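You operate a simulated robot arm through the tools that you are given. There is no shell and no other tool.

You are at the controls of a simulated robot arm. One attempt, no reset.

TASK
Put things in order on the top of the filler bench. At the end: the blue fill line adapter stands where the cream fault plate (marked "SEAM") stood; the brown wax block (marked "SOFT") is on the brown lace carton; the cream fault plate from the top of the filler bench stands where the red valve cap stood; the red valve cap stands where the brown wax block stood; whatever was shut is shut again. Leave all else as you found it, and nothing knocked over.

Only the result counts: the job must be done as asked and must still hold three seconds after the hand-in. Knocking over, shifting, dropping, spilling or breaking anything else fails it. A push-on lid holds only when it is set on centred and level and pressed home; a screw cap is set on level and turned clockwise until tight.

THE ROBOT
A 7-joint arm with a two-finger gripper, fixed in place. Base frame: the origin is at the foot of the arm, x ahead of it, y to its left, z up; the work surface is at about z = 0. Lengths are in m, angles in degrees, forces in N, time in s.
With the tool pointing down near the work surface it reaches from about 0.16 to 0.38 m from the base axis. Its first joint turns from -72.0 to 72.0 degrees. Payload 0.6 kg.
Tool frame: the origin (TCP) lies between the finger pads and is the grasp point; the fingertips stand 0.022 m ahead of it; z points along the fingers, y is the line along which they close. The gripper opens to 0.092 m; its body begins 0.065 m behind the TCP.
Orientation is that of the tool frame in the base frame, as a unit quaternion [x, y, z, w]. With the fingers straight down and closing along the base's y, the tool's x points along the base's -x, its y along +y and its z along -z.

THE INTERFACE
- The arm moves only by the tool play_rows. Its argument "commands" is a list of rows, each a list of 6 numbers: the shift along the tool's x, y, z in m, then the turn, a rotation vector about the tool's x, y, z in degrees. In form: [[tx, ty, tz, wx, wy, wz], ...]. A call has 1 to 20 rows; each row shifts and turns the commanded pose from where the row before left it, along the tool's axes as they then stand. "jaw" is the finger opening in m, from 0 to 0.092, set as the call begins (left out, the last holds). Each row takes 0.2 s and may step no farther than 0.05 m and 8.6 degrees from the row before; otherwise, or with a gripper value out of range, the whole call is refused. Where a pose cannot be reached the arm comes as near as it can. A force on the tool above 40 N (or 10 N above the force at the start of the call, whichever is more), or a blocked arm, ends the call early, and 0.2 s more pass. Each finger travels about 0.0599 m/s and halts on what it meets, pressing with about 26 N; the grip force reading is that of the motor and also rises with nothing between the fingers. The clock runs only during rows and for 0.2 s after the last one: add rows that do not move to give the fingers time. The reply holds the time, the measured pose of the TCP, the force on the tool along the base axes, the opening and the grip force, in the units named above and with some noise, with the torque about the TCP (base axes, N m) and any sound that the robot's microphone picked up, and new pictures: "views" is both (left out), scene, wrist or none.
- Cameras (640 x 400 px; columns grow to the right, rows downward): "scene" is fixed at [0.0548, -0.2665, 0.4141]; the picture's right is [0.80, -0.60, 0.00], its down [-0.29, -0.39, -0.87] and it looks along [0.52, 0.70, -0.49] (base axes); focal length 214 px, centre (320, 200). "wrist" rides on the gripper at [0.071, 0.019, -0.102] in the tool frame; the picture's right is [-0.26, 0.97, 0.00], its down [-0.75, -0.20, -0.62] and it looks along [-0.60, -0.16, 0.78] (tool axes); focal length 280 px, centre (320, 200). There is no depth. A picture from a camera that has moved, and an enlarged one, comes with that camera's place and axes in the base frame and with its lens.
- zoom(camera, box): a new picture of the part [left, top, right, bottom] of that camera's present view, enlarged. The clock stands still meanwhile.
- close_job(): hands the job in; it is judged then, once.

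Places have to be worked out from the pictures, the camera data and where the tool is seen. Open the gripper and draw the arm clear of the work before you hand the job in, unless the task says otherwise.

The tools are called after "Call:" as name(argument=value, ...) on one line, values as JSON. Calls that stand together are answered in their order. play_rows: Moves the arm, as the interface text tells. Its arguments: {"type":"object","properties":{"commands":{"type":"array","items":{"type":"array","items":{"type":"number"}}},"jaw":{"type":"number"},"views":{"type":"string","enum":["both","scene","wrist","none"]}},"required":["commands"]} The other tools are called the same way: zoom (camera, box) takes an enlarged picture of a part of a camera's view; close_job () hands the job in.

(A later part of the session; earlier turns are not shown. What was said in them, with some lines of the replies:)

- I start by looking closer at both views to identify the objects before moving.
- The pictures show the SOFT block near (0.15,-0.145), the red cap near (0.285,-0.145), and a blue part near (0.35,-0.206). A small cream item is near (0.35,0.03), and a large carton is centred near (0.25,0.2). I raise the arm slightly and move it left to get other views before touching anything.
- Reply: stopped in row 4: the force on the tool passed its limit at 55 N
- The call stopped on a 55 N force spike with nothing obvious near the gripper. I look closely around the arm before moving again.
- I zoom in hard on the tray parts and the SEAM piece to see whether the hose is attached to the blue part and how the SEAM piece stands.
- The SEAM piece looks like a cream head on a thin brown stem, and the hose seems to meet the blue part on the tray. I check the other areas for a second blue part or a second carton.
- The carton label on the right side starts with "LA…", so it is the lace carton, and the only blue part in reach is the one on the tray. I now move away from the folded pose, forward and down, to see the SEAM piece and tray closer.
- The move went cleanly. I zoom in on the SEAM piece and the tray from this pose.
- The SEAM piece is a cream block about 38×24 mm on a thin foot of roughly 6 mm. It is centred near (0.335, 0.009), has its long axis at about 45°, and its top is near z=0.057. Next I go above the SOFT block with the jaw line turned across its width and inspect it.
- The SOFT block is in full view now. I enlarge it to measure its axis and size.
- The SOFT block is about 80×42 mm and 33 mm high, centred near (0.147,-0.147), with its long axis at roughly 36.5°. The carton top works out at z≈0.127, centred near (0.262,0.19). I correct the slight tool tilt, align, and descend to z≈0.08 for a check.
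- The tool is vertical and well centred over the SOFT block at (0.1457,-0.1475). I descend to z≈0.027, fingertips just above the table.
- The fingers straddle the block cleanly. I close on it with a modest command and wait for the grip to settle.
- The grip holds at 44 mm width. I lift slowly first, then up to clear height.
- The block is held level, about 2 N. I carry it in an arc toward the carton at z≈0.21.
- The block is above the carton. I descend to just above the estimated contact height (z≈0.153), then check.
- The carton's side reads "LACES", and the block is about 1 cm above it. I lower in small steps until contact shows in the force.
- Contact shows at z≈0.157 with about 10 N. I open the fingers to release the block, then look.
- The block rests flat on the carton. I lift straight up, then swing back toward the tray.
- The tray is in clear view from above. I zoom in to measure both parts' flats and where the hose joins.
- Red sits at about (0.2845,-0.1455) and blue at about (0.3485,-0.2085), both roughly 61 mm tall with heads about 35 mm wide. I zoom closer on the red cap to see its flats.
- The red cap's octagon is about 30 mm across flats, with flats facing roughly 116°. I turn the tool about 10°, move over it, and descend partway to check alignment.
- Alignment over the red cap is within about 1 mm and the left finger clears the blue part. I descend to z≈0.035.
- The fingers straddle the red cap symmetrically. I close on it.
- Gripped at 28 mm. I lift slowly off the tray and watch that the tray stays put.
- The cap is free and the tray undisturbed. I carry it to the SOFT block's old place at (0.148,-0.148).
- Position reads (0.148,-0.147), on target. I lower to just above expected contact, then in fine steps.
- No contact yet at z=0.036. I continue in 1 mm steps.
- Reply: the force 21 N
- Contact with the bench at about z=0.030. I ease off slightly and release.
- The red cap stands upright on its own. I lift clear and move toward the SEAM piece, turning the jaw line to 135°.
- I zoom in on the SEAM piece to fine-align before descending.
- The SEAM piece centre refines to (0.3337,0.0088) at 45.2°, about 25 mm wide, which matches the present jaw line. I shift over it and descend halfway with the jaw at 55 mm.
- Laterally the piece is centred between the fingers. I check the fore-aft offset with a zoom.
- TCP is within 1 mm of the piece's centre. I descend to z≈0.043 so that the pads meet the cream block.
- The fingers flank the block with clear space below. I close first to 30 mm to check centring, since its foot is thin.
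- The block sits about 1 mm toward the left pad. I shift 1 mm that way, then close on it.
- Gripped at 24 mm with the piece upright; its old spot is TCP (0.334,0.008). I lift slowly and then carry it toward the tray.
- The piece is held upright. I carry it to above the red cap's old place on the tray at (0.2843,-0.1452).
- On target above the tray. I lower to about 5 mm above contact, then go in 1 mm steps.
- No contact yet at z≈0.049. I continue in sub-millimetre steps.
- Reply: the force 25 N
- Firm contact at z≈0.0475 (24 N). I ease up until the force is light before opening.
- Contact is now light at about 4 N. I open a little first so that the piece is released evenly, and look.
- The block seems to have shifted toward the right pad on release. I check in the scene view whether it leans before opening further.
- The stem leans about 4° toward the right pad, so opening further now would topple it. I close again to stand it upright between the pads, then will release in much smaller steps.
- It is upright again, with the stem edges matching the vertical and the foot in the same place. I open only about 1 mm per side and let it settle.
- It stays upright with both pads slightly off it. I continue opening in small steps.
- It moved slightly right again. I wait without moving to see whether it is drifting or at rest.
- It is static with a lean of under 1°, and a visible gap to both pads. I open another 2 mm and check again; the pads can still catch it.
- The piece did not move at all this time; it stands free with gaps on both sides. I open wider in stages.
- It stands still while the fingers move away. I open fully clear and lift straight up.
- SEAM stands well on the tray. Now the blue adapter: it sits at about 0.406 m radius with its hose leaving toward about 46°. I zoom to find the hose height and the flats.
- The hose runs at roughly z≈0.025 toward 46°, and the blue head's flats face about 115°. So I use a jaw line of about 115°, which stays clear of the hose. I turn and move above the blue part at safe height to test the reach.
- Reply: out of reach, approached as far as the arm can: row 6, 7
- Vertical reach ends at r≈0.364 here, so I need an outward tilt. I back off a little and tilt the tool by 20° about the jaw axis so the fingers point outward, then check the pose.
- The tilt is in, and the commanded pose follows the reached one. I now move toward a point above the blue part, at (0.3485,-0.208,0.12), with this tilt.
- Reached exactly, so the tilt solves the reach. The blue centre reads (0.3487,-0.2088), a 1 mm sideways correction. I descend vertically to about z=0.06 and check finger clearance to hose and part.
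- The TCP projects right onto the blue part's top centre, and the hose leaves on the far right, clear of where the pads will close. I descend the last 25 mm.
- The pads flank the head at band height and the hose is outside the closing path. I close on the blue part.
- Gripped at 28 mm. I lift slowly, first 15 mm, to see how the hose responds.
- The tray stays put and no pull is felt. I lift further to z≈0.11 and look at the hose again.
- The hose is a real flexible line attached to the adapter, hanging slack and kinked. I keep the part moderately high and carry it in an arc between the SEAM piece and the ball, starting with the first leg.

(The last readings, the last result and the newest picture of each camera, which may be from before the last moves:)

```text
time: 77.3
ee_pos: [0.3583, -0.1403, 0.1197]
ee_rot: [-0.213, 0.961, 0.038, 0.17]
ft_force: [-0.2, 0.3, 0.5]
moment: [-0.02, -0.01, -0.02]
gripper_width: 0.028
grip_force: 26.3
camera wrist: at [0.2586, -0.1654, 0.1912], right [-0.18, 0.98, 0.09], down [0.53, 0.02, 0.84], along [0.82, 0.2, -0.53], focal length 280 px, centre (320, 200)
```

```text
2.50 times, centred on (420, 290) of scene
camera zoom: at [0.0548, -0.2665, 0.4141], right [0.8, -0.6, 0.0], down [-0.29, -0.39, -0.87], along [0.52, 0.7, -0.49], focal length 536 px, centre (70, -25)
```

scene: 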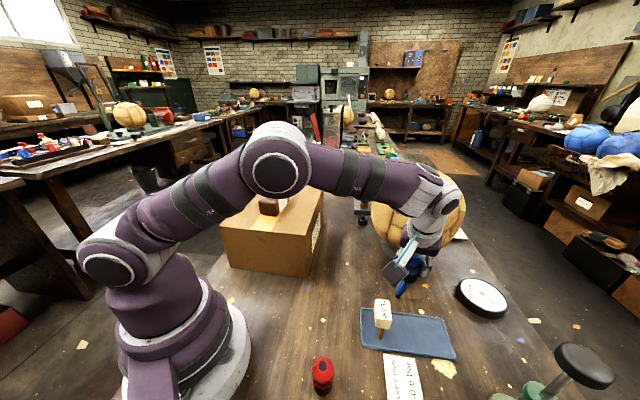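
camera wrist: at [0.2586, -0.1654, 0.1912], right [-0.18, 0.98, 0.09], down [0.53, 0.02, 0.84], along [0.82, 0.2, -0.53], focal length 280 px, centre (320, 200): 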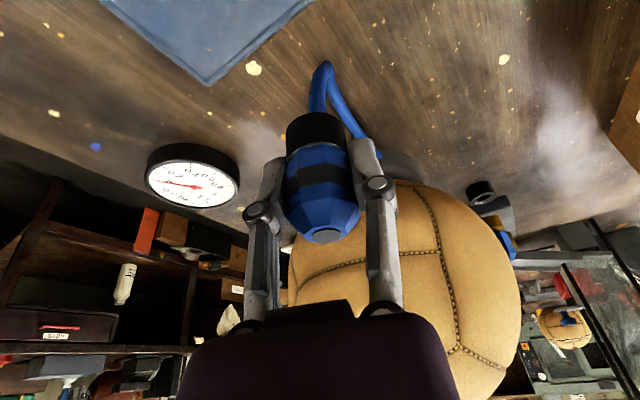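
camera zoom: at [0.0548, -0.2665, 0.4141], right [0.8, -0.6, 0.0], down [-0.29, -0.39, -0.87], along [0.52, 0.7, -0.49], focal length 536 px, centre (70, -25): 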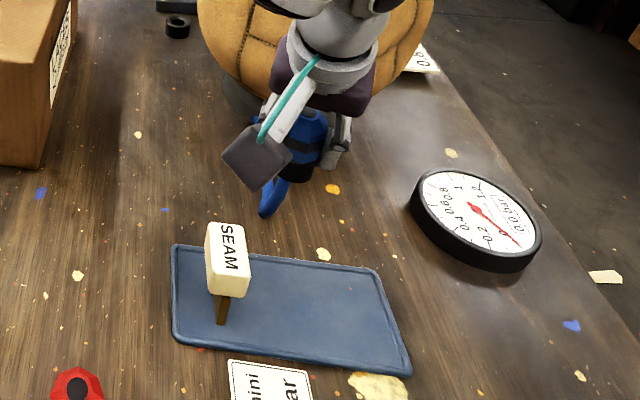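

The slack hose forms a loop hanging right under the part, and SEAM and the tray are untouched. I continue along the arc.

Call:
play_rows(commands=[[-0.0062, 0.019, 0.0023, 0, 0, 0], [-0.0062, 0.019, 0.0023, 0, 0, 0], [-0.0062, 0.019, 0.0023, 0, 0, 0], [-0.0062, 0.019, 0.0023, 0, 0, 0], [0, 0, 0, 0, 0, 0]])

Call:
zoom(camera="scene", box=[310, 180, 470, 340])

```text
time: 78.5
ee_pos: [0.3497, -0.0612, 0.1195]
ee_rot: [-0.214, 0.962, 0.039, 0.168]
ft_force: [-0.8, 0.3, 0.0]
moment: [-0.01, -0.03, 0.02]
gripper_width: 0.028
grip_force: 26.0
camera wrist: at [0.2501, -0.0856, 0.1906], right [-0.18, 0.98, 0.09], down [0.53, 0.02, 0.84], along [0.82, 0.2, -0.53], focal length 280 px, centre (320, 200)
```

scene: 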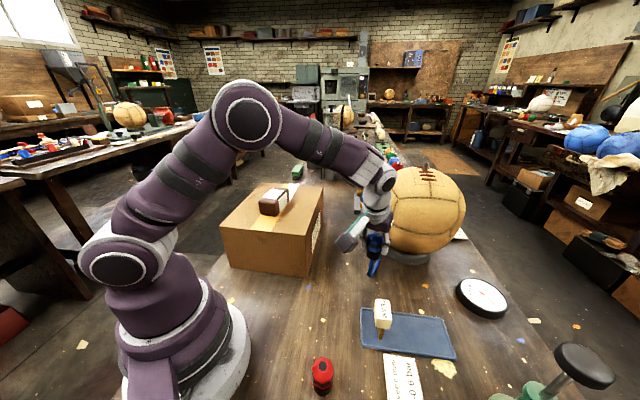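
wrist: 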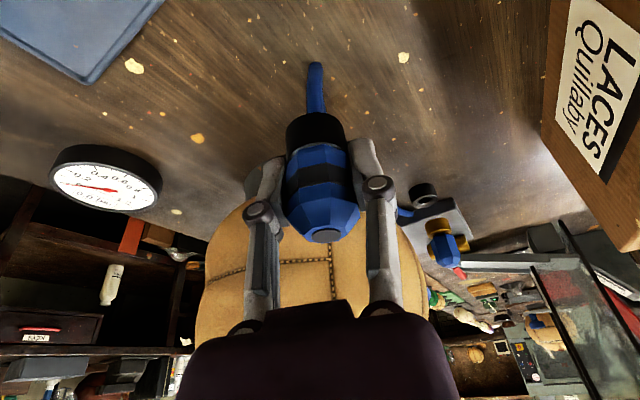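

```text
2.50 times, centred on (390, 260) of scene
camera zoom: at [0.0548, -0.2665, 0.4141], right [0.8, -0.6, 0.0], down [-0.29, -0.39, -0.87], along [0.52, 0.7, -0.49], focal length 536 px, centre (145, 50)
```

zoom: 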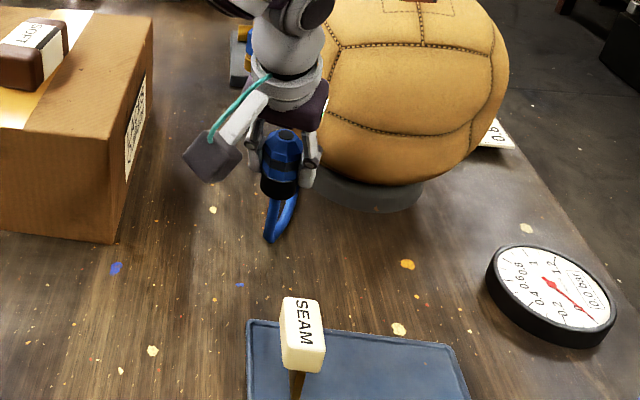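

The measured force stays near zero, so the hose has ample slack. I move on to above the SEAM's old place (0.3345,0.0087) at the same height.

Call:
play_rows(commands=[[-0.00375, 0.01745, 0.00125, 0, 0, 0], [-0.00375, 0.01745, 0.00125, 0, 0, 0], [-0.00375, 0.01745, 0.00125, 0, 0, 0], [-0.00375, 0.01745, 0.00125, 0, 0, 0], [0, 0, 0, 0, 0, 0]])

Call:
zoom(camera="scene", box=[290, 160, 450, 320])

Call:
zoom(camera="wrist", box=[190, 30, 450, 230])

```text
time: 79.7
ee_pos: [0.3361, 0.0083, 0.1201]
ee_rot: [-0.213, 0.962, 0.039, 0.169]
ft_force: [1.0, -0.3, -0.5]
moment: [-0.03, 0.03, 0.01]
gripper_width: 0.0278
grip_force: 26.6
camera wrist: at [0.2353, -0.0155, 0.1911], right [-0.18, 0.98, 0.09], down [0.54, 0.02, 0.84], along [0.82, 0.2, -0.53], focal length 280 px, centre (320, 200)
```

scene: 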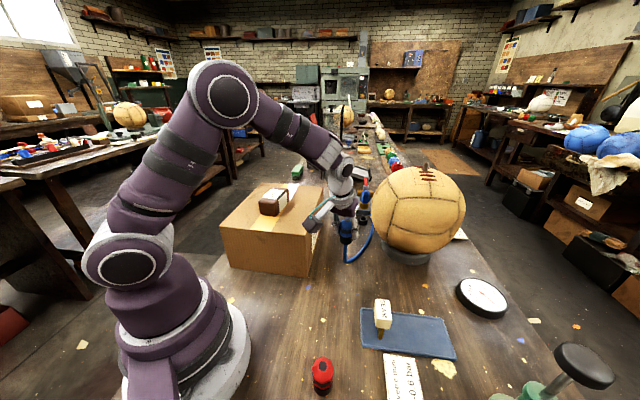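
wrist: 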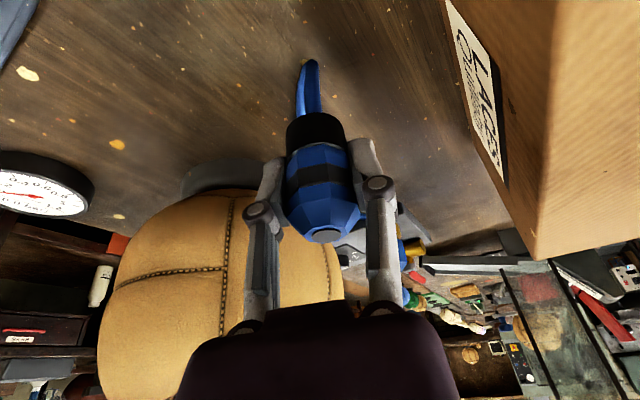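

```text
2.50 times, centred on (370, 240) of scene
camera zoom: at [0.0548, -0.2665, 0.4141], right [0.8, -0.6, 0.0], down [-0.29, -0.39, -0.87], along [0.52, 0.7, -0.49], focal length 536 px, centre (195, 100)
```

zoom: 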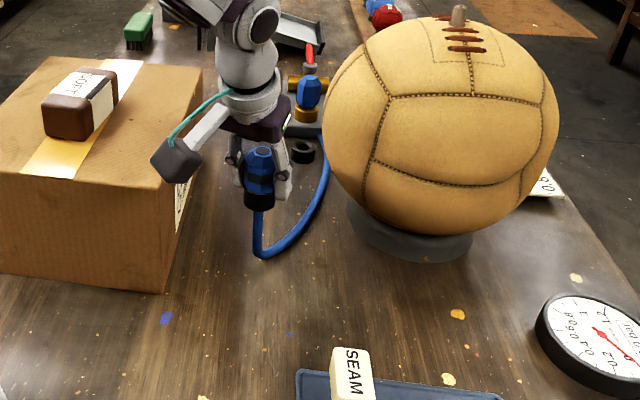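

```text
2.00 times, centred on (320, 130) of wrist
camera zoom: at [0.2353, -0.0155, 0.1911], right [-0.18, 0.98, 0.09], down [0.54, 0.02, 0.84], along [0.82, 0.2, -0.53], focal length 561 px, centre (320, 340)
```

zoom: 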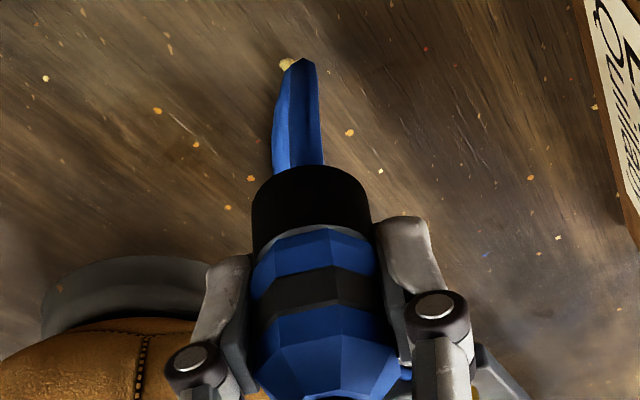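

The hose simply trails from the valve block and droops to the bench, with no load on the tool. Position is right over the SEAM's old spot. I lower to about 2 cm above the bench and check clearances.

Call:
play_rows(commands=[[0.00686, 0, 0.01876, 0, 0, 0], [0.00686, 0, 0.01876, 0, 0, 0], [0.00515, 0, 0.01407, 0, 0, 0], [0.00343, 0, 0.00938, 0, 0, 0], [0, 0, 0, 0, 0, 0]])

Call:
zoom(camera="scene", box=[290, 160, 450, 320])

Call:
zoom(camera="wrist", box=[190, 50, 450, 250])

```text
time: 80.9
ee_pos: [0.336, 0.0087, 0.0567]
ee_rot: [-0.214, 0.961, 0.039, 0.168]
ft_force: [0.4, -0.4, -1.2]
moment: [0.01, 0.0, 0.01]
gripper_width: 0.0276
grip_force: 25.6
camera wrist: at [0.2359, -0.0158, 0.1265], right [-0.18, 0.98, 0.09], down [0.53, 0.02, 0.84], along [0.82, 0.2, -0.53], focal length 280 px, centre (320, 200)
```

scene: 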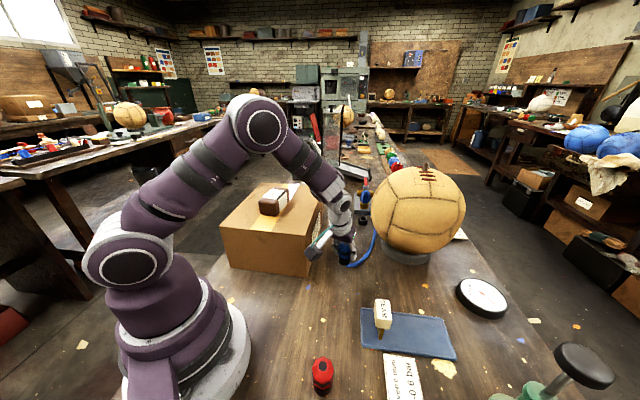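
wrist: 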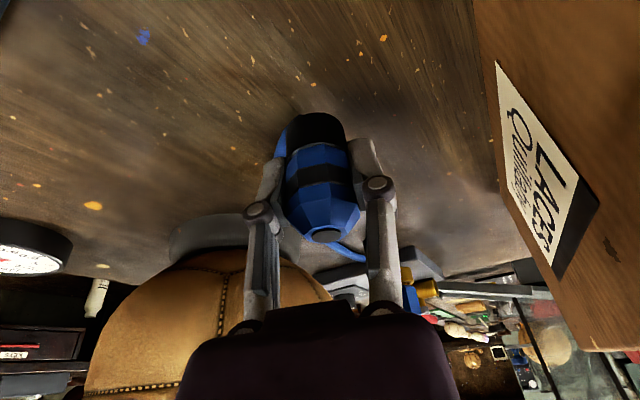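

```text
2.50 times, centred on (370, 240) of scene
camera zoom: at [0.0548, -0.2665, 0.4141], right [0.8, -0.6, 0.0], down [-0.29, -0.39, -0.87], along [0.52, 0.7, -0.49], focal length 536 px, centre (195, 100)
```

zoom: 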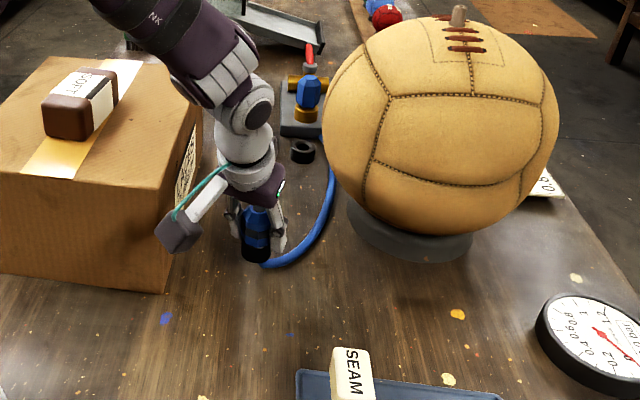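

```text
2.00 times, centred on (320, 150) of wrist
camera zoom: at [0.2359, -0.0158, 0.1265], right [-0.18, 0.98, 0.09], down [0.53, 0.02, 0.84], along [0.82, 0.2, -0.53], focal length 561 px, centre (320, 300)
```

zoom: 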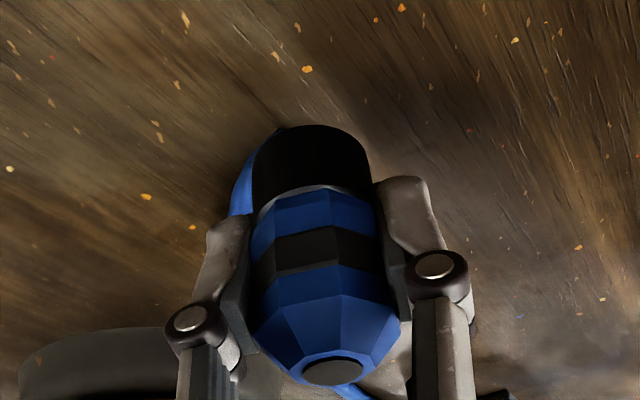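

The slack hose has piled on the bench right under the part, so lowering here could trap it. I lift again, shift 5 cm outward along the hose side, and will come back in low so that the hose trails clear of the base.

Call:
play_rows(commands=[[-0.0103, 0, -0.02813, 0, 0, 0], [-0.0103, 0, -0.02813, 0, 0, 0], [-0.0147, 0.0059, 0.0054, 0, 0, 0], [-0.0147, 0.0059, 0.0054, 0, 0, 0], [-0.0147, 0.0059, 0.0054, 0, 0, 0], [0, 0, 0, 0, 0, 0], [0, 0, 0, 0, 0, 0]])

Call:
zoom(camera="scene", box=[290, 160, 450, 320])

```text
time: 82.5
ee_pos: [0.371, 0.0436, 0.1159]
ee_rot: [-0.214, 0.961, 0.038, 0.169]
ft_force: [0.5, 0.6, -1.4]
moment: [0.01, -0.03, -0.02]
gripper_width: 0.028
grip_force: 26.1
camera wrist: at [0.2708, 0.02, 0.186], right [-0.18, 0.98, 0.09], down [0.54, 0.02, 0.84], along [0.82, 0.2, -0.53], focal length 280 px, centre (320, 200)
```

scene: 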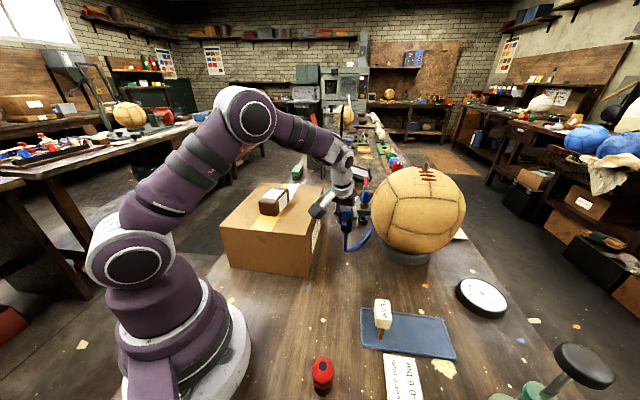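
wrist: 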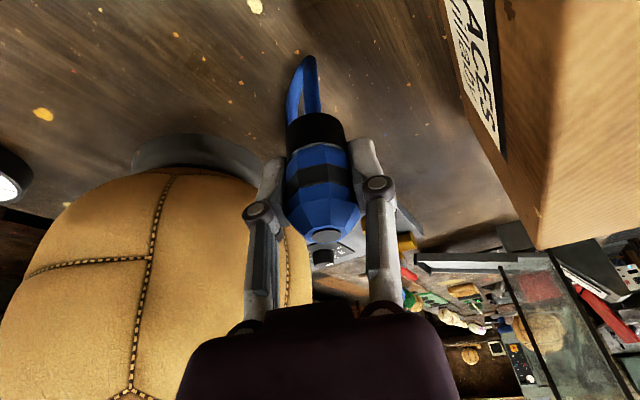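

```text
2.50 times, centred on (370, 240) of scene
camera zoom: at [0.0548, -0.2665, 0.4141], right [0.8, -0.6, 0.0], down [-0.29, -0.39, -0.87], along [0.52, 0.7, -0.49], focal length 536 px, centre (195, 100)
```

zoom: 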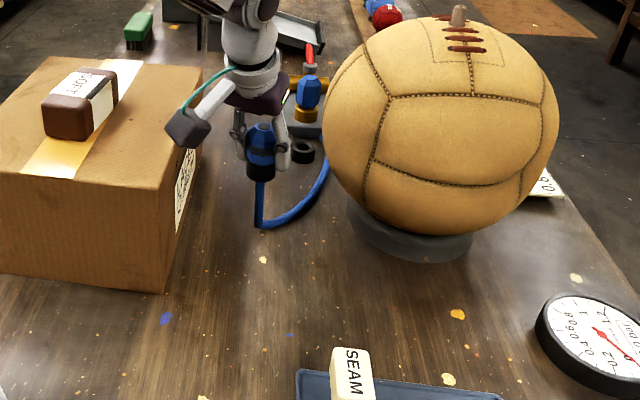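

The hose hangs down on the far side of the part as expected. I lower here to about 1 cm above the bench.

Call:
play_rows(commands=[[0.00686, 0, 0.01876, 0, 0, 0], [0.00686, 0, 0.01876, 0, 0, 0], [0.00617, 0, 0.01688, 0, 0, 0], [0.00515, 0, 0.01407, 0, 0, 0], [0, 0, 0, 0, 0, 0]])

Call:
zoom(camera="scene", box=[310, 180, 400, 270])

Call:
zoom(camera="wrist", box=[240, 60, 400, 220])

```text
time: 83.7
ee_pos: [0.3696, 0.0455, 0.041]
ee_rot: [-0.214, 0.961, 0.039, 0.17]
ft_force: [0.4, -0.2, -1.1]
moment: [-0.01, -0.03, -0.03]
gripper_width: 0.0278
grip_force: 25.7
camera wrist: at [0.2701, 0.0202, 0.1127], right [-0.18, 0.98, 0.09], down [0.53, 0.02, 0.84], along [0.82, 0.2, -0.53], focal length 280 px, centre (320, 200)
```

scene: 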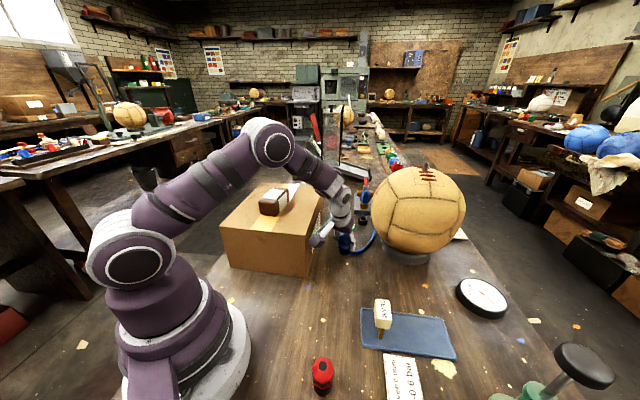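
wrist: 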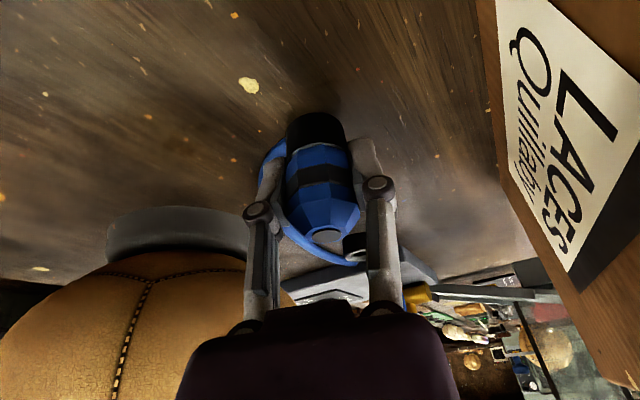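

```text
4.44 times, centred on (355, 225) of scene
camera zoom: at [0.0548, -0.2665, 0.4141], right [0.8, -0.6, 0.0], down [-0.29, -0.39, -0.87], along [0.52, 0.7, -0.49], focal length 953 px, centre (164, 89)
```

zoom: 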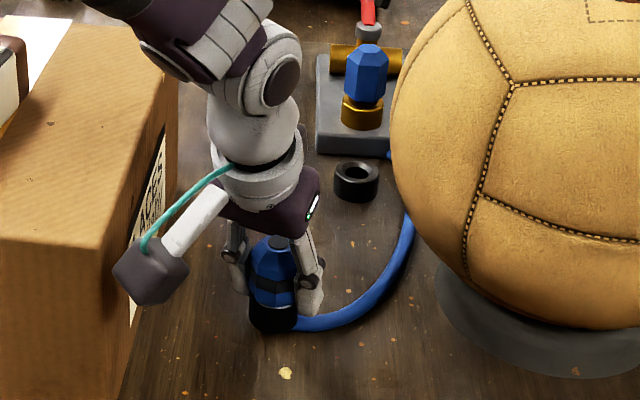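

```text
2.50 times, centred on (320, 140) of wrist
camera zoom: at [0.2701, 0.0202, 0.1127], right [-0.18, 0.98, 0.09], down [0.53, 0.02, 0.84], along [0.82, 0.2, -0.53], focal length 701 px, centre (320, 350)
```

zoom: 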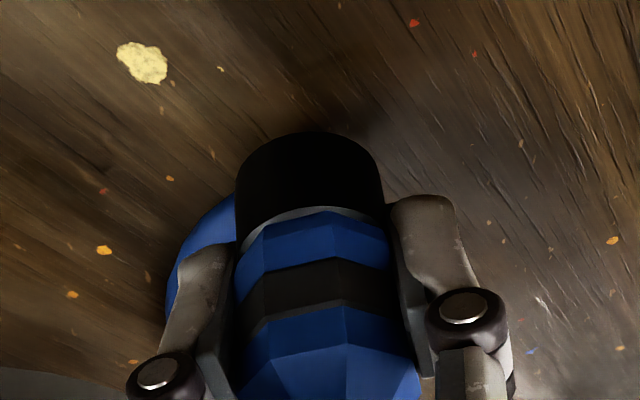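

The hose now lies on the bench behind and beside the part, outside its base. I slide back low toward the target, letting the hose trail.

Call:
play_rows(commands=[[0.0074, -0.0029, -0.0027, 0, 0, 0], [0.0074, -0.0029, -0.0027, 0, 0, 0], [0.0074, -0.0029, -0.0027, 0, 0, 0], [0.0074, -0.0029, -0.0027, 0, 0, 0], [0.0074, -0.003, -0.0028, 0, 0, 0], [0.0075, -0.003, -0.0027, 0, 0, 0], [0, 0, 0, 0, 0, 0]])

Call:
zoom(camera="scene", box=[310, 190, 400, 280])

Call:
zoom(camera="wrist", box=[220, 80, 420, 280])

```text
time: 85.3
ee_pos: [0.3342, 0.0088, 0.0414]
ee_rot: [-0.214, 0.961, 0.038, 0.169]
ft_force: [0.4, 0.8, -1.2]
moment: [0.0, 0.01, 0.02]
gripper_width: 0.0278
grip_force: 25.9
camera wrist: at [0.2346, -0.0158, 0.113], right [-0.18, 0.98, 0.09], down [0.53, 0.02, 0.84], along [0.82, 0.2, -0.53], focal length 280 px, centre (320, 200)
```

scene: 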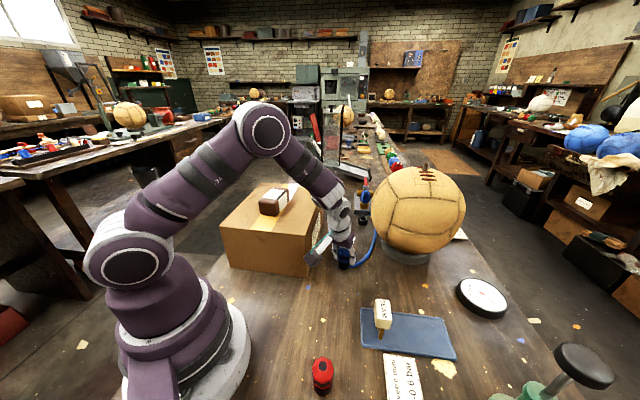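
wrist: 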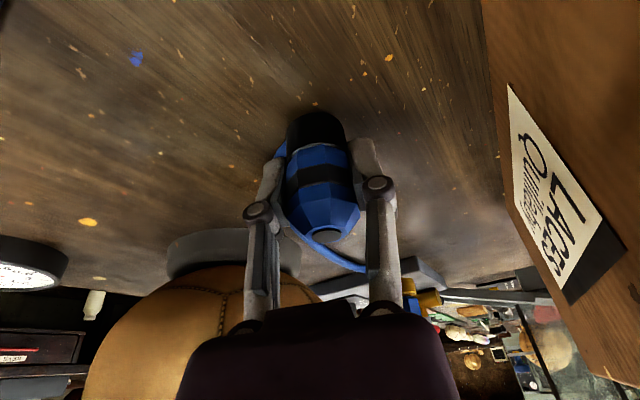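

```text
4.44 times, centred on (355, 235) of scene
camera zoom: at [0.0548, -0.2665, 0.4141], right [0.8, -0.6, 0.0], down [-0.29, -0.39, -0.87], along [0.52, 0.7, -0.49], focal length 953 px, centre (164, 44)
```

zoom: 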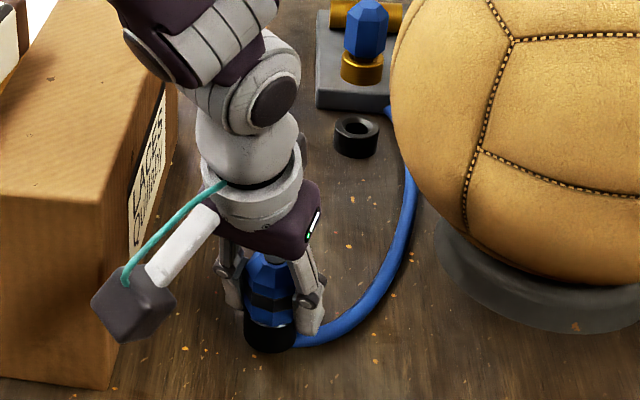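

```text
2.00 times, centred on (320, 180) of wrist
camera zoom: at [0.2346, -0.0158, 0.113], right [-0.18, 0.98, 0.09], down [0.53, 0.02, 0.84], along [0.82, 0.2, -0.53], focal length 561 px, centre (320, 240)
```

zoom: 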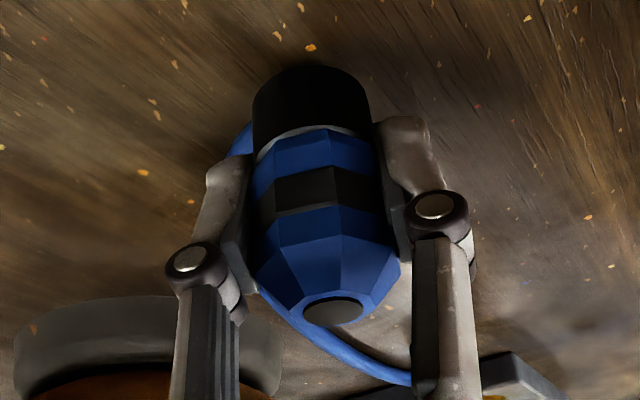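

The hose attaches inside the adapter body and trails off to the far side. I lower in small steps, watching for contact near z≈0.0325; earlier contact would mean a trapped hose.

Call:
play_rows(commands=[[0.00069, 0, 0.00188, 0, 0, 0], [0.00069, 0, 0.00188, 0, 0, 0], [0.00034, 0, 0.00094, 0, 0, 0], [0, 0, 0, 0, 0, 0]], views="none")

Call:
play_rows(commands=[[0.00034, 0, 0.00094, 0, 0, 0], [0.00034, 0, 0.00094, 0, 0, 0], [0, 0, 0, 0, 0, 0]], views="wrist")

```text
time: 86.3
ee_pos: [0.3345, 0.0093, 0.0377]
ee_rot: [-0.213, 0.961, 0.039, 0.169]
ft_force: [0.5, 0.2, -0.2]
moment: [-0.03, 0.03, 0.0]
gripper_width: 0.0279
grip_force: 26.0
```

```text
time: 87.1
ee_pos: [0.3356, 0.0088, 0.0351]
ee_rot: [-0.213, 0.962, 0.038, 0.169]
ft_force: [0.8, -0.4, -0.5]
moment: [0.01, 0.03, 0.02]
gripper_width: 0.0278
grip_force: 25.6
camera wrist: at [0.2347, -0.0158, 0.1061], right [-0.18, 0.98, 0.09], down [0.54, 0.02, 0.84], along [0.82, 0.2, -0.53], focal length 280 px, centre (320, 200)
```

wrist: 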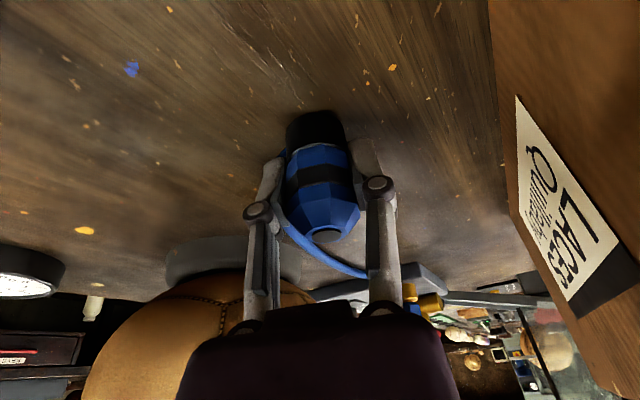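

No contact yet at z≈0.035. I continue with finer steps.

Call:
play_rows(commands=[[0.00027, 0, 0.00075, 0, 0, 0], [0.00027, 0, 0.00075, 0, 0, 0], [0, 0, 0, 0, 0, 0]], views="none")

Call:
play_rows(commands=[[0.00024, 0, 0.00066, 0, 0, 0], [0, 0, 0, 0, 0, 0]], views="none")

```text
time: 87.9
ee_pos: [0.3354, 0.0099, 0.0329]
ee_rot: [-0.213, 0.961, 0.039, 0.169]
ft_force: [1.3, -0.8, -1.2]
moment: [-0.03, 0.02, 0.0]
gripper_width: 0.0281
grip_force: 25.8
```

```text
time: 88.5
ee_pos: [0.336, 0.009, 0.0329]
ee_rot: [-0.213, 0.962, 0.038, 0.169]
ft_force: [0.2, -0.1, -1.4]
moment: [0.02, 0.01, -0.03]
gripper_width: 0.0277
grip_force: 25.9
```

Call:
play_rows(commands=[[0.00024, 0, 0.00066, 0, 0, 0], [0, 0, 0, 0, 0, 0]], views="none")

```text
time: 89.1
ee_pos: [0.3349, 0.0096, 0.0325]
ee_rot: [-0.213, 0.961, 0.038, 0.171]
ft_force: [-5.4, -0.3, 19.0]
moment: [-0.01, 0.1, 0.03]
gripper_width: 0.0276
grip_force: 25.9
```

Contact at z≈0.0325, exactly as expected for the bare bench. I ease off to light contact and then release in small steps.

Call:
play_rows(commands=[[-0.00017, 0, -0.00047, 0, 0, 0], [0, 0, 0, 0, 0, 0]], views="none")

Call:
play_rows(commands=[[0, 0, 0, 0, 0, 0], [0, 0, 0, 0, 0, 0], [0, 0, 0, 0, 0, 0]], jaw=0.03, views="wrist")

Call:
zoom(camera="wrist", box=[220, 80, 420, 280])

```text
time: 89.7
ee_pos: [0.3349, 0.0097, 0.0317]
ee_rot: [-0.212, 0.962, 0.038, 0.168]
ft_force: [1.2, 0.7, -1.0]
moment: [0.02, -0.03, -0.03]
gripper_width: 0.0279
grip_force: 25.6
```

```text
time: 90.5
ee_pos: [0.335, 0.009, 0.0325]
ee_rot: [-0.214, 0.962, 0.038, 0.168]
ft_force: [0.0, 0.9, 0.9]
moment: [-0.01, 0.0, 0.02]
gripper_width: 0.0298
grip_force: 0.0
camera wrist: at [0.2348, -0.0155, 0.1038], right [-0.18, 0.98, 0.09], down [0.53, 0.02, 0.84], along [0.82, 0.2, -0.53], focal length 280 px, centre (320, 200)
```

wrist: 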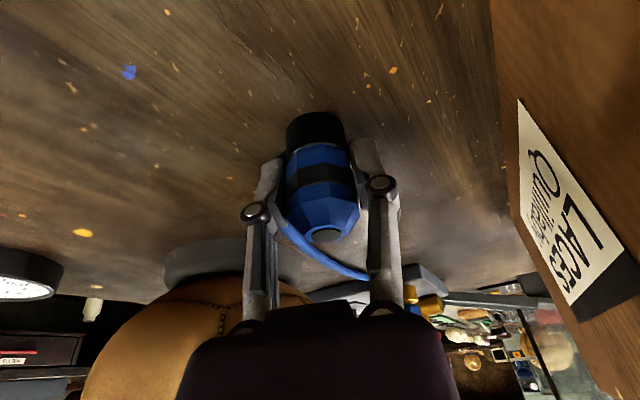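

```text
2.00 times, centred on (320, 180) of wrist
camera zoom: at [0.2348, -0.0155, 0.1038], right [-0.18, 0.98, 0.09], down [0.53, 0.02, 0.84], along [0.82, 0.2, -0.53], focal length 561 px, centre (320, 240)
```

zoom: 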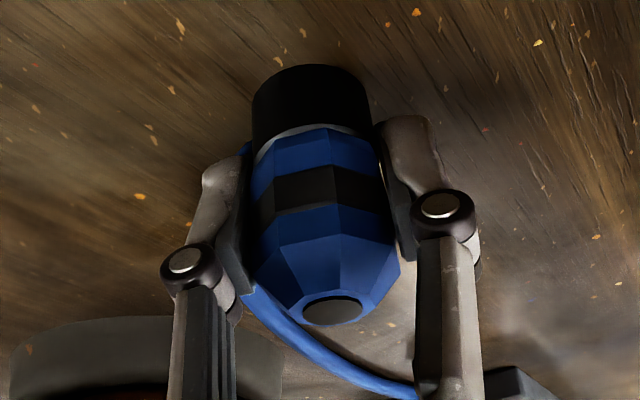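

The adapter stands upright with the pads just off it. I open a bit more and watch both the part and the hose by the left finger.

Call:
play_rows(commands=[[0, 0, 0, 0, 0, 0], [0, 0, 0, 0, 0, 0]], jaw=0.036, views="wrist")

Call:
zoom(camera="wrist", box=[220, 80, 420, 280])

Call:
zoom(camera="scene", box=[310, 190, 400, 280])

```text
time: 91.1
ee_pos: [0.3352, 0.009, 0.0326]
ee_rot: [-0.212, 0.962, 0.038, 0.17]
ft_force: [0.3, 0.4, -0.7]
moment: [-0.02, 0.01, 0.01]
gripper_width: 0.0362
grip_force: 0.0
camera wrist: at [0.2348, -0.0155, 0.1038], right [-0.18, 0.98, 0.09], down [0.53, 0.02, 0.84], along [0.82, 0.2, -0.53], focal length 280 px, centre (320, 200)
```

wrist: 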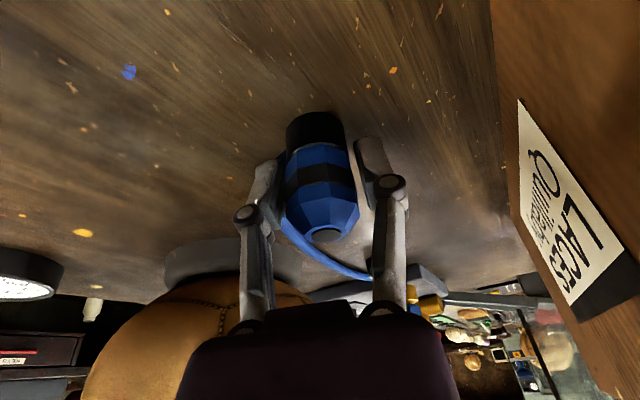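

```text
2.00 times, centred on (320, 180) of wrist
camera zoom: at [0.2348, -0.0155, 0.1038], right [-0.18, 0.98, 0.09], down [0.53, 0.02, 0.84], along [0.82, 0.2, -0.53], focal length 561 px, centre (320, 240)
```

zoom: 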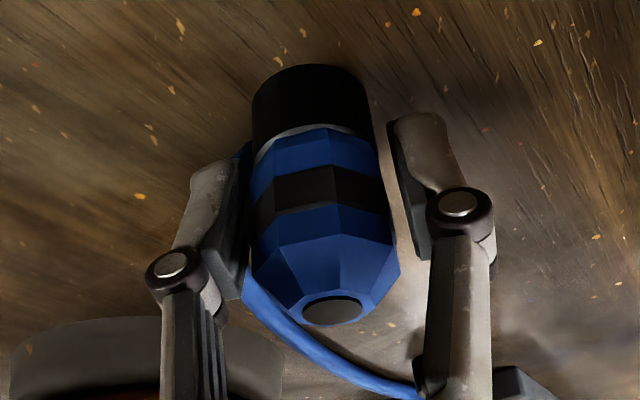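

```text
4.44 times, centred on (355, 235) of scene
camera zoom: at [0.0548, -0.2665, 0.4141], right [0.8, -0.6, 0.0], down [-0.29, -0.39, -0.87], along [0.52, 0.7, -0.49], focal length 953 px, centre (164, 44)
```

zoom: 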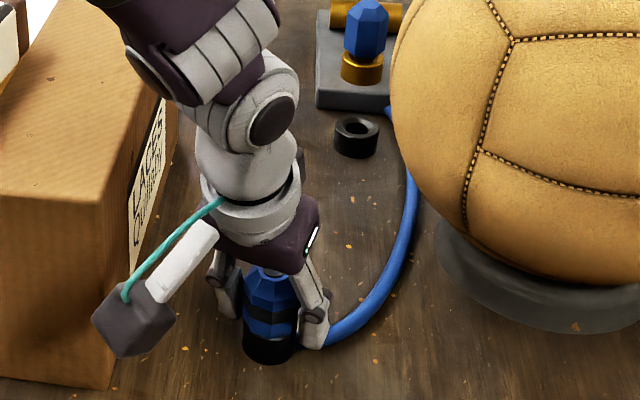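

The adapter is free and steady. I open wide and lift straight up slowly.

Call:
play_rows(commands=[[0, 0, 0, 0, 0, 0], [0, 0, 0, 0, 0, 0], [0, 0, 0, 0, 0, 0]], jaw=0.056, views="wrist")

Call:
zoom(camera="wrist", box=[200, 80, 440, 280])

```text
time: 91.9
ee_pos: [0.3348, 0.0092, 0.0324]
ee_rot: [-0.214, 0.961, 0.039, 0.17]
ft_force: [0.7, -0.9, -0.5]
moment: [0.03, 0.01, 0.01]
gripper_width: 0.0562
grip_force: 0.0
camera wrist: at [0.2348, -0.0155, 0.1038], right [-0.18, 0.98, 0.09], down [0.53, 0.02, 0.84], along [0.82, 0.2, -0.53], focal length 280 px, centre (320, 200)
```

wrist: 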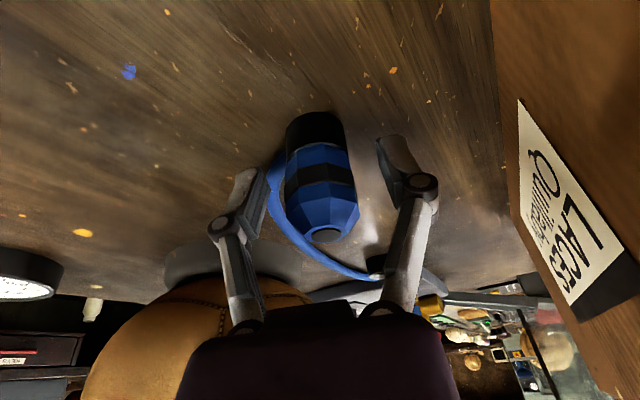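

```text
2.00 times, centred on (320, 180) of wrist
camera zoom: at [0.2348, -0.0155, 0.1038], right [-0.18, 0.98, 0.09], down [0.53, 0.02, 0.84], along [0.82, 0.2, -0.53], focal length 561 px, centre (320, 240)
```

zoom: 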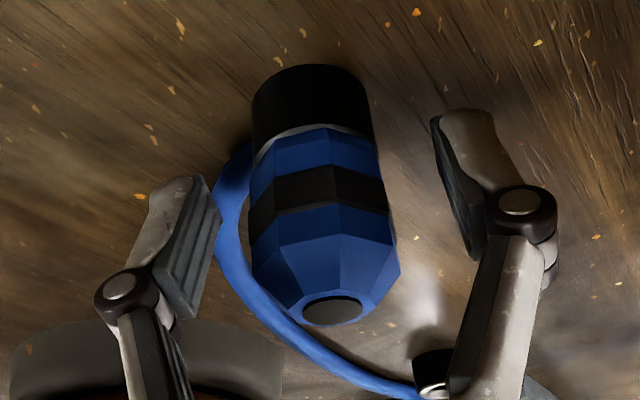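

The adapter did not move. Now I lift straight up in slow-to-faster steps.

Call:
play_rows(commands=[[-0.00137, 0, -0.00375, 0, 0, 0], [-0.00274, 0, -0.0075, 0, 0, 0], [-0.00412, 0, -0.01125, 0, 0, 0], [-0.00515, 0, -0.01407, 0, 0, 0], [0, 0, 0, 0, 0, 0]])

Call:
zoom(camera="wrist", box=[200, 30, 440, 230])

Call:
zoom(camera="scene", box=[310, 190, 400, 280])

```text
time: 93.1
ee_pos: [0.3349, 0.0099, 0.0707]
ee_rot: [-0.213, 0.961, 0.038, 0.169]
ft_force: [0.1, -0.5, 0.5]
moment: [0.02, -0.01, 0.04]
gripper_width: 0.0563
grip_force: 0.0
camera wrist: at [0.235, -0.0158, 0.143], right [-0.18, 0.98, 0.09], down [0.54, 0.02, 0.84], along [0.82, 0.2, -0.53], focal length 280 px, centre (320, 200)
```

scene: 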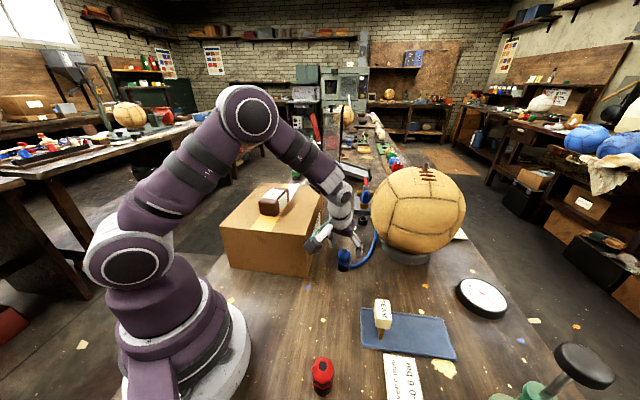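
wrist: 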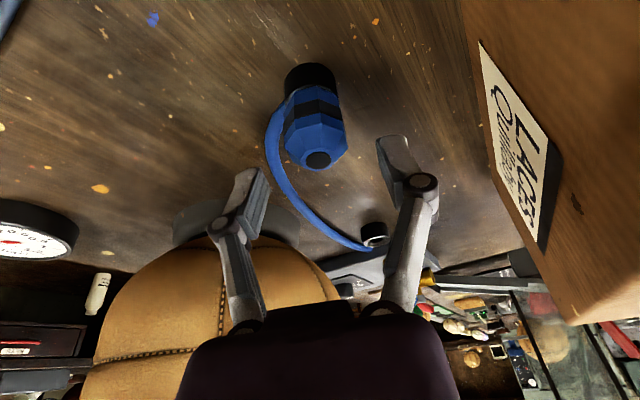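

```text
2.00 times, centred on (320, 130) of wrist
camera zoom: at [0.235, -0.0158, 0.143], right [-0.18, 0.98, 0.09], down [0.54, 0.02, 0.84], along [0.82, 0.2, -0.53], focal length 561 px, centre (320, 340)
```

zoom: 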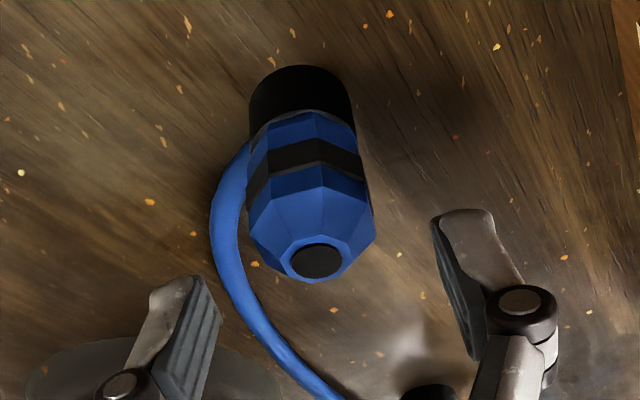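

```text
4.44 times, centred on (355, 235) of scene
camera zoom: at [0.0548, -0.2665, 0.4141], right [0.8, -0.6, 0.0], down [-0.29, -0.39, -0.87], along [0.52, 0.7, -0.49], focal length 953 px, centre (164, 44)
```

zoom: 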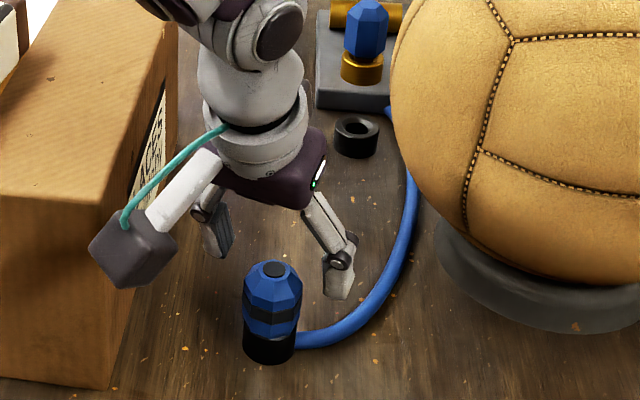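

The blue adapter stands upright in the SEAM's old place and the hose lies free. I raise the arm, remove the tilt, and draw back toward the starting area.

Call:
play_rows(commands=[[-0.0086, 0, -0.0234, 0, 0, 0], [-0.0103, 0, -0.02813, 0, 0, 0], [-0.0103, 0, -0.02813, 0, 0, 0], [-0.0103, 0, -0.02813, 0, 0, 0], [0, 0, 0, 0, 6.67, 0], [0, 0, 0, 0, 6.67, 0], [0, 0, 0, 0, 6.66, 0], [0.02, 0, 0, 0, 0, 0], [0.02, -0.01, 0, 0, 0, 0], [0.02, -0.015, 0, 0, 0, 0], [0.02, -0.015, 0, 0, 0, 0], [0.02, -0.015, 0, 0, 0, 0], [0, 0, 0, 0, 0, 0]])

```text
time: 95.9
ee_pos: [0.2666, -0.0836, 0.1867]
ee_rot: [-0.217, 0.976, 0.0, 0.0]
ft_force: [-0.3, 0.6, 0.0]
moment: [-0.02, -0.01, -0.02]
gripper_width: 0.0558
grip_force: 0.0
camera wrist: at [0.1947, -0.0949, 0.288], right [-0.17, 0.99, 0.0], down [0.77, 0.13, 0.62], along [0.62, 0.11, -0.78], focal length 280 px, centre (320, 200)
```

scene: 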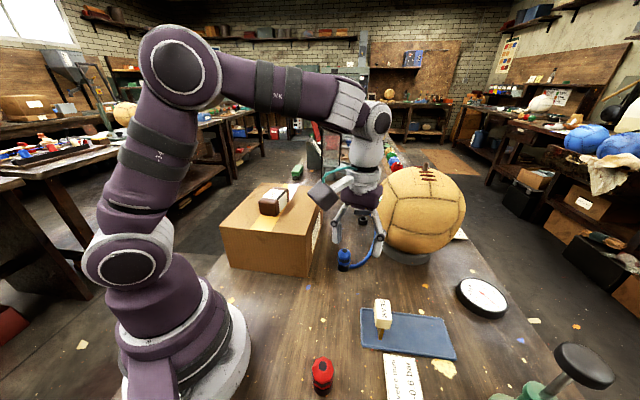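
wrist: 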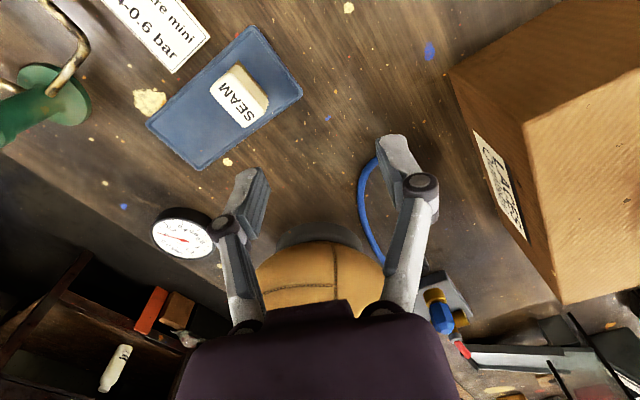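

All parts look in place. I draw back and up a bit more, open the gripper fully, and make final checks.

Call:
play_rows(commands=[[0.0157, 0.0018, -0.015, 0, 0, 0], [0.0157, 0.0018, -0.015, 0, 0, 0], [0.0157, 0.0018, -0.015, 0, 0, 0], [0.0157, 0.0018, -0.015, 0, 0, 0], [0, 0, 0, 0, 0, 0], [0, 0, 0, 0, 0, 0]], jaw=0.09)

Call:
zoom(camera="scene", box=[300, 230, 480, 400])

Call:
zoom(camera="scene", box=[210, 170, 400, 280])

Call:
zoom(camera="scene", box=[350, 290, 478, 370])

```text
time: 97.3
ee_pos: [0.2062, -0.1032, 0.2465]
ee_rot: [-0.217, 0.976, 0.001, 0.0]
ft_force: [0.5, 0.4, 0.5]
moment: [0.02, 0.01, 0.01]
gripper_width: 0.0899
grip_force: 0.1
camera wrist: at [0.1351, -0.115, 0.3476], right [-0.17, 0.99, 0.0], down [0.77, 0.13, 0.62], along [0.62, 0.11, -0.78], focal length 280 px, centre (320, 200)
```

scene: 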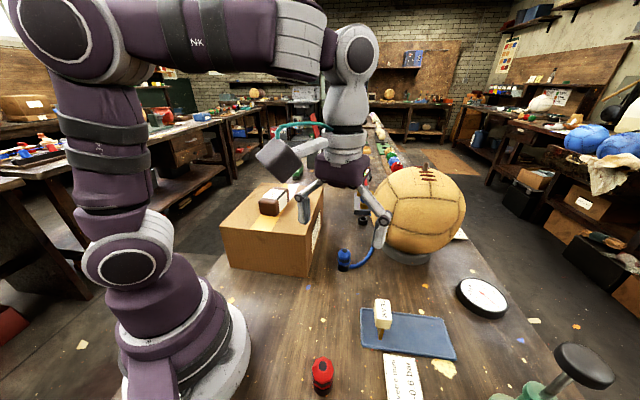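
wrist: 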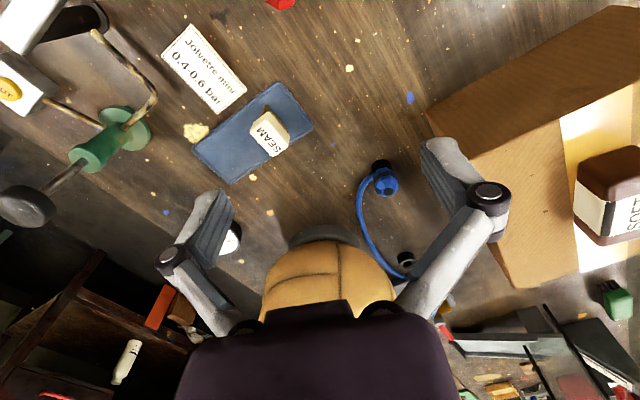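

```text
2.35 times, centred on (390, 315) of scene
camera zoom: at [0.0548, -0.2665, 0.4141], right [0.8, -0.6, 0.0], down [-0.29, -0.39, -0.87], along [0.52, 0.7, -0.49], focal length 505 px, centre (155, -71)
```

zoom: 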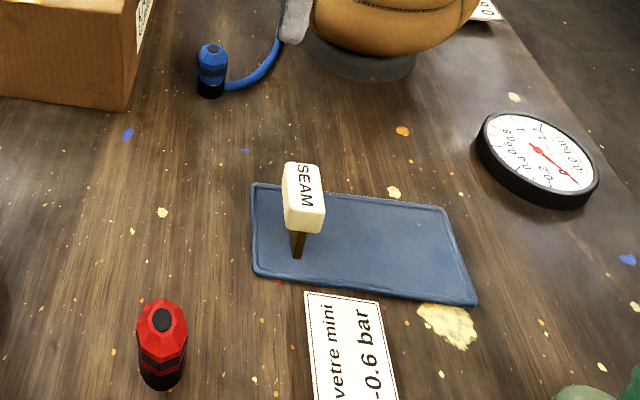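

```text
3.37 times, centred on (305, 225) of scene
camera zoom: at [0.0548, -0.2665, 0.4141], right [0.8, -0.6, 0.0], down [-0.29, -0.39, -0.87], along [0.52, 0.7, -0.49], focal length 722 px, centre (370, 116)
```

zoom: 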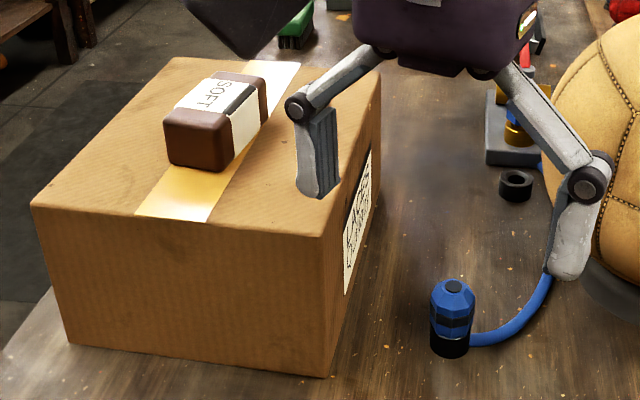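

```text
5.00 times, centred on (414, 330) of scene
camera zoom: at [0.0548, -0.2665, 0.4141], right [0.8, -0.6, 0.0], down [-0.29, -0.39, -0.87], along [0.52, 0.7, -0.49], focal length 1072 px, centre (-150, -450)
```

zoom: 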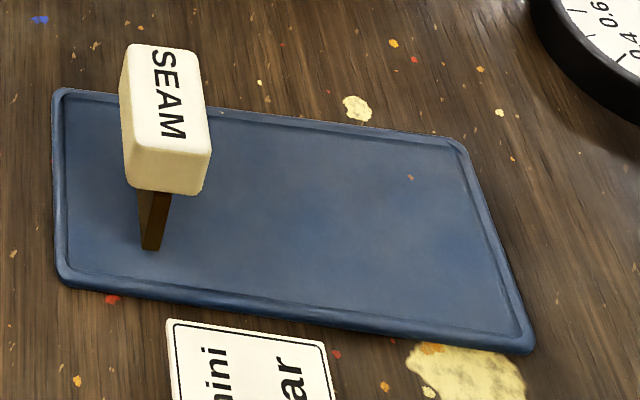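

Everything is in place:
- The SOFT block lies on the LACES carton.
- The red cap stands in the block's old spot.
- SEAM stands in the red cap's old spot on the undisturbed tray.
- The blue adapter stands where SEAM was.

The gripper is open and clear, so I hand the job in.

Call:
close_job()

```text
The job is handed in.
```

I moved all four parts to where you asked and handed the job in. Nothing was knocked over, and the last pictures show every part standing still.

| Part | Where it is now | Offset from target |
|---|---|---|
| Brown wax block (SOFT) | Flat on top of the brown lace carton | n/a |
| Red valve cap | Wax block's old place on the bench | within about 1 mm |
| Cream fault plate (SEAM) | Red cap's old place on the tray | within about 1–2 mm |
| Blue fill line adapter | Fault plate's old place on the bench | within about 1 mm |

- **Shut items:** I opened nothing, so nothing needed shutting again.
- **Fault plate:** Its foot is only about 6 mm thick, and it tipped about 4° against a finger on the first release. I stood it up again and let go in small steps. It now leans by less than 1° and had not moved for over 30 seconds when I handed in.
- **Adapter hose:** The adapter is still joined to its hose, which now curves across the bench from the valve block. I kept it clear of the adapter's base, and contact with the bench came at the expected height.
- **Early bump:** My first move stopped on a 55 N force reading with nothing visible near the gripper. I took it to be the folded arm meeting itself, and nothing on the bench had shifted.
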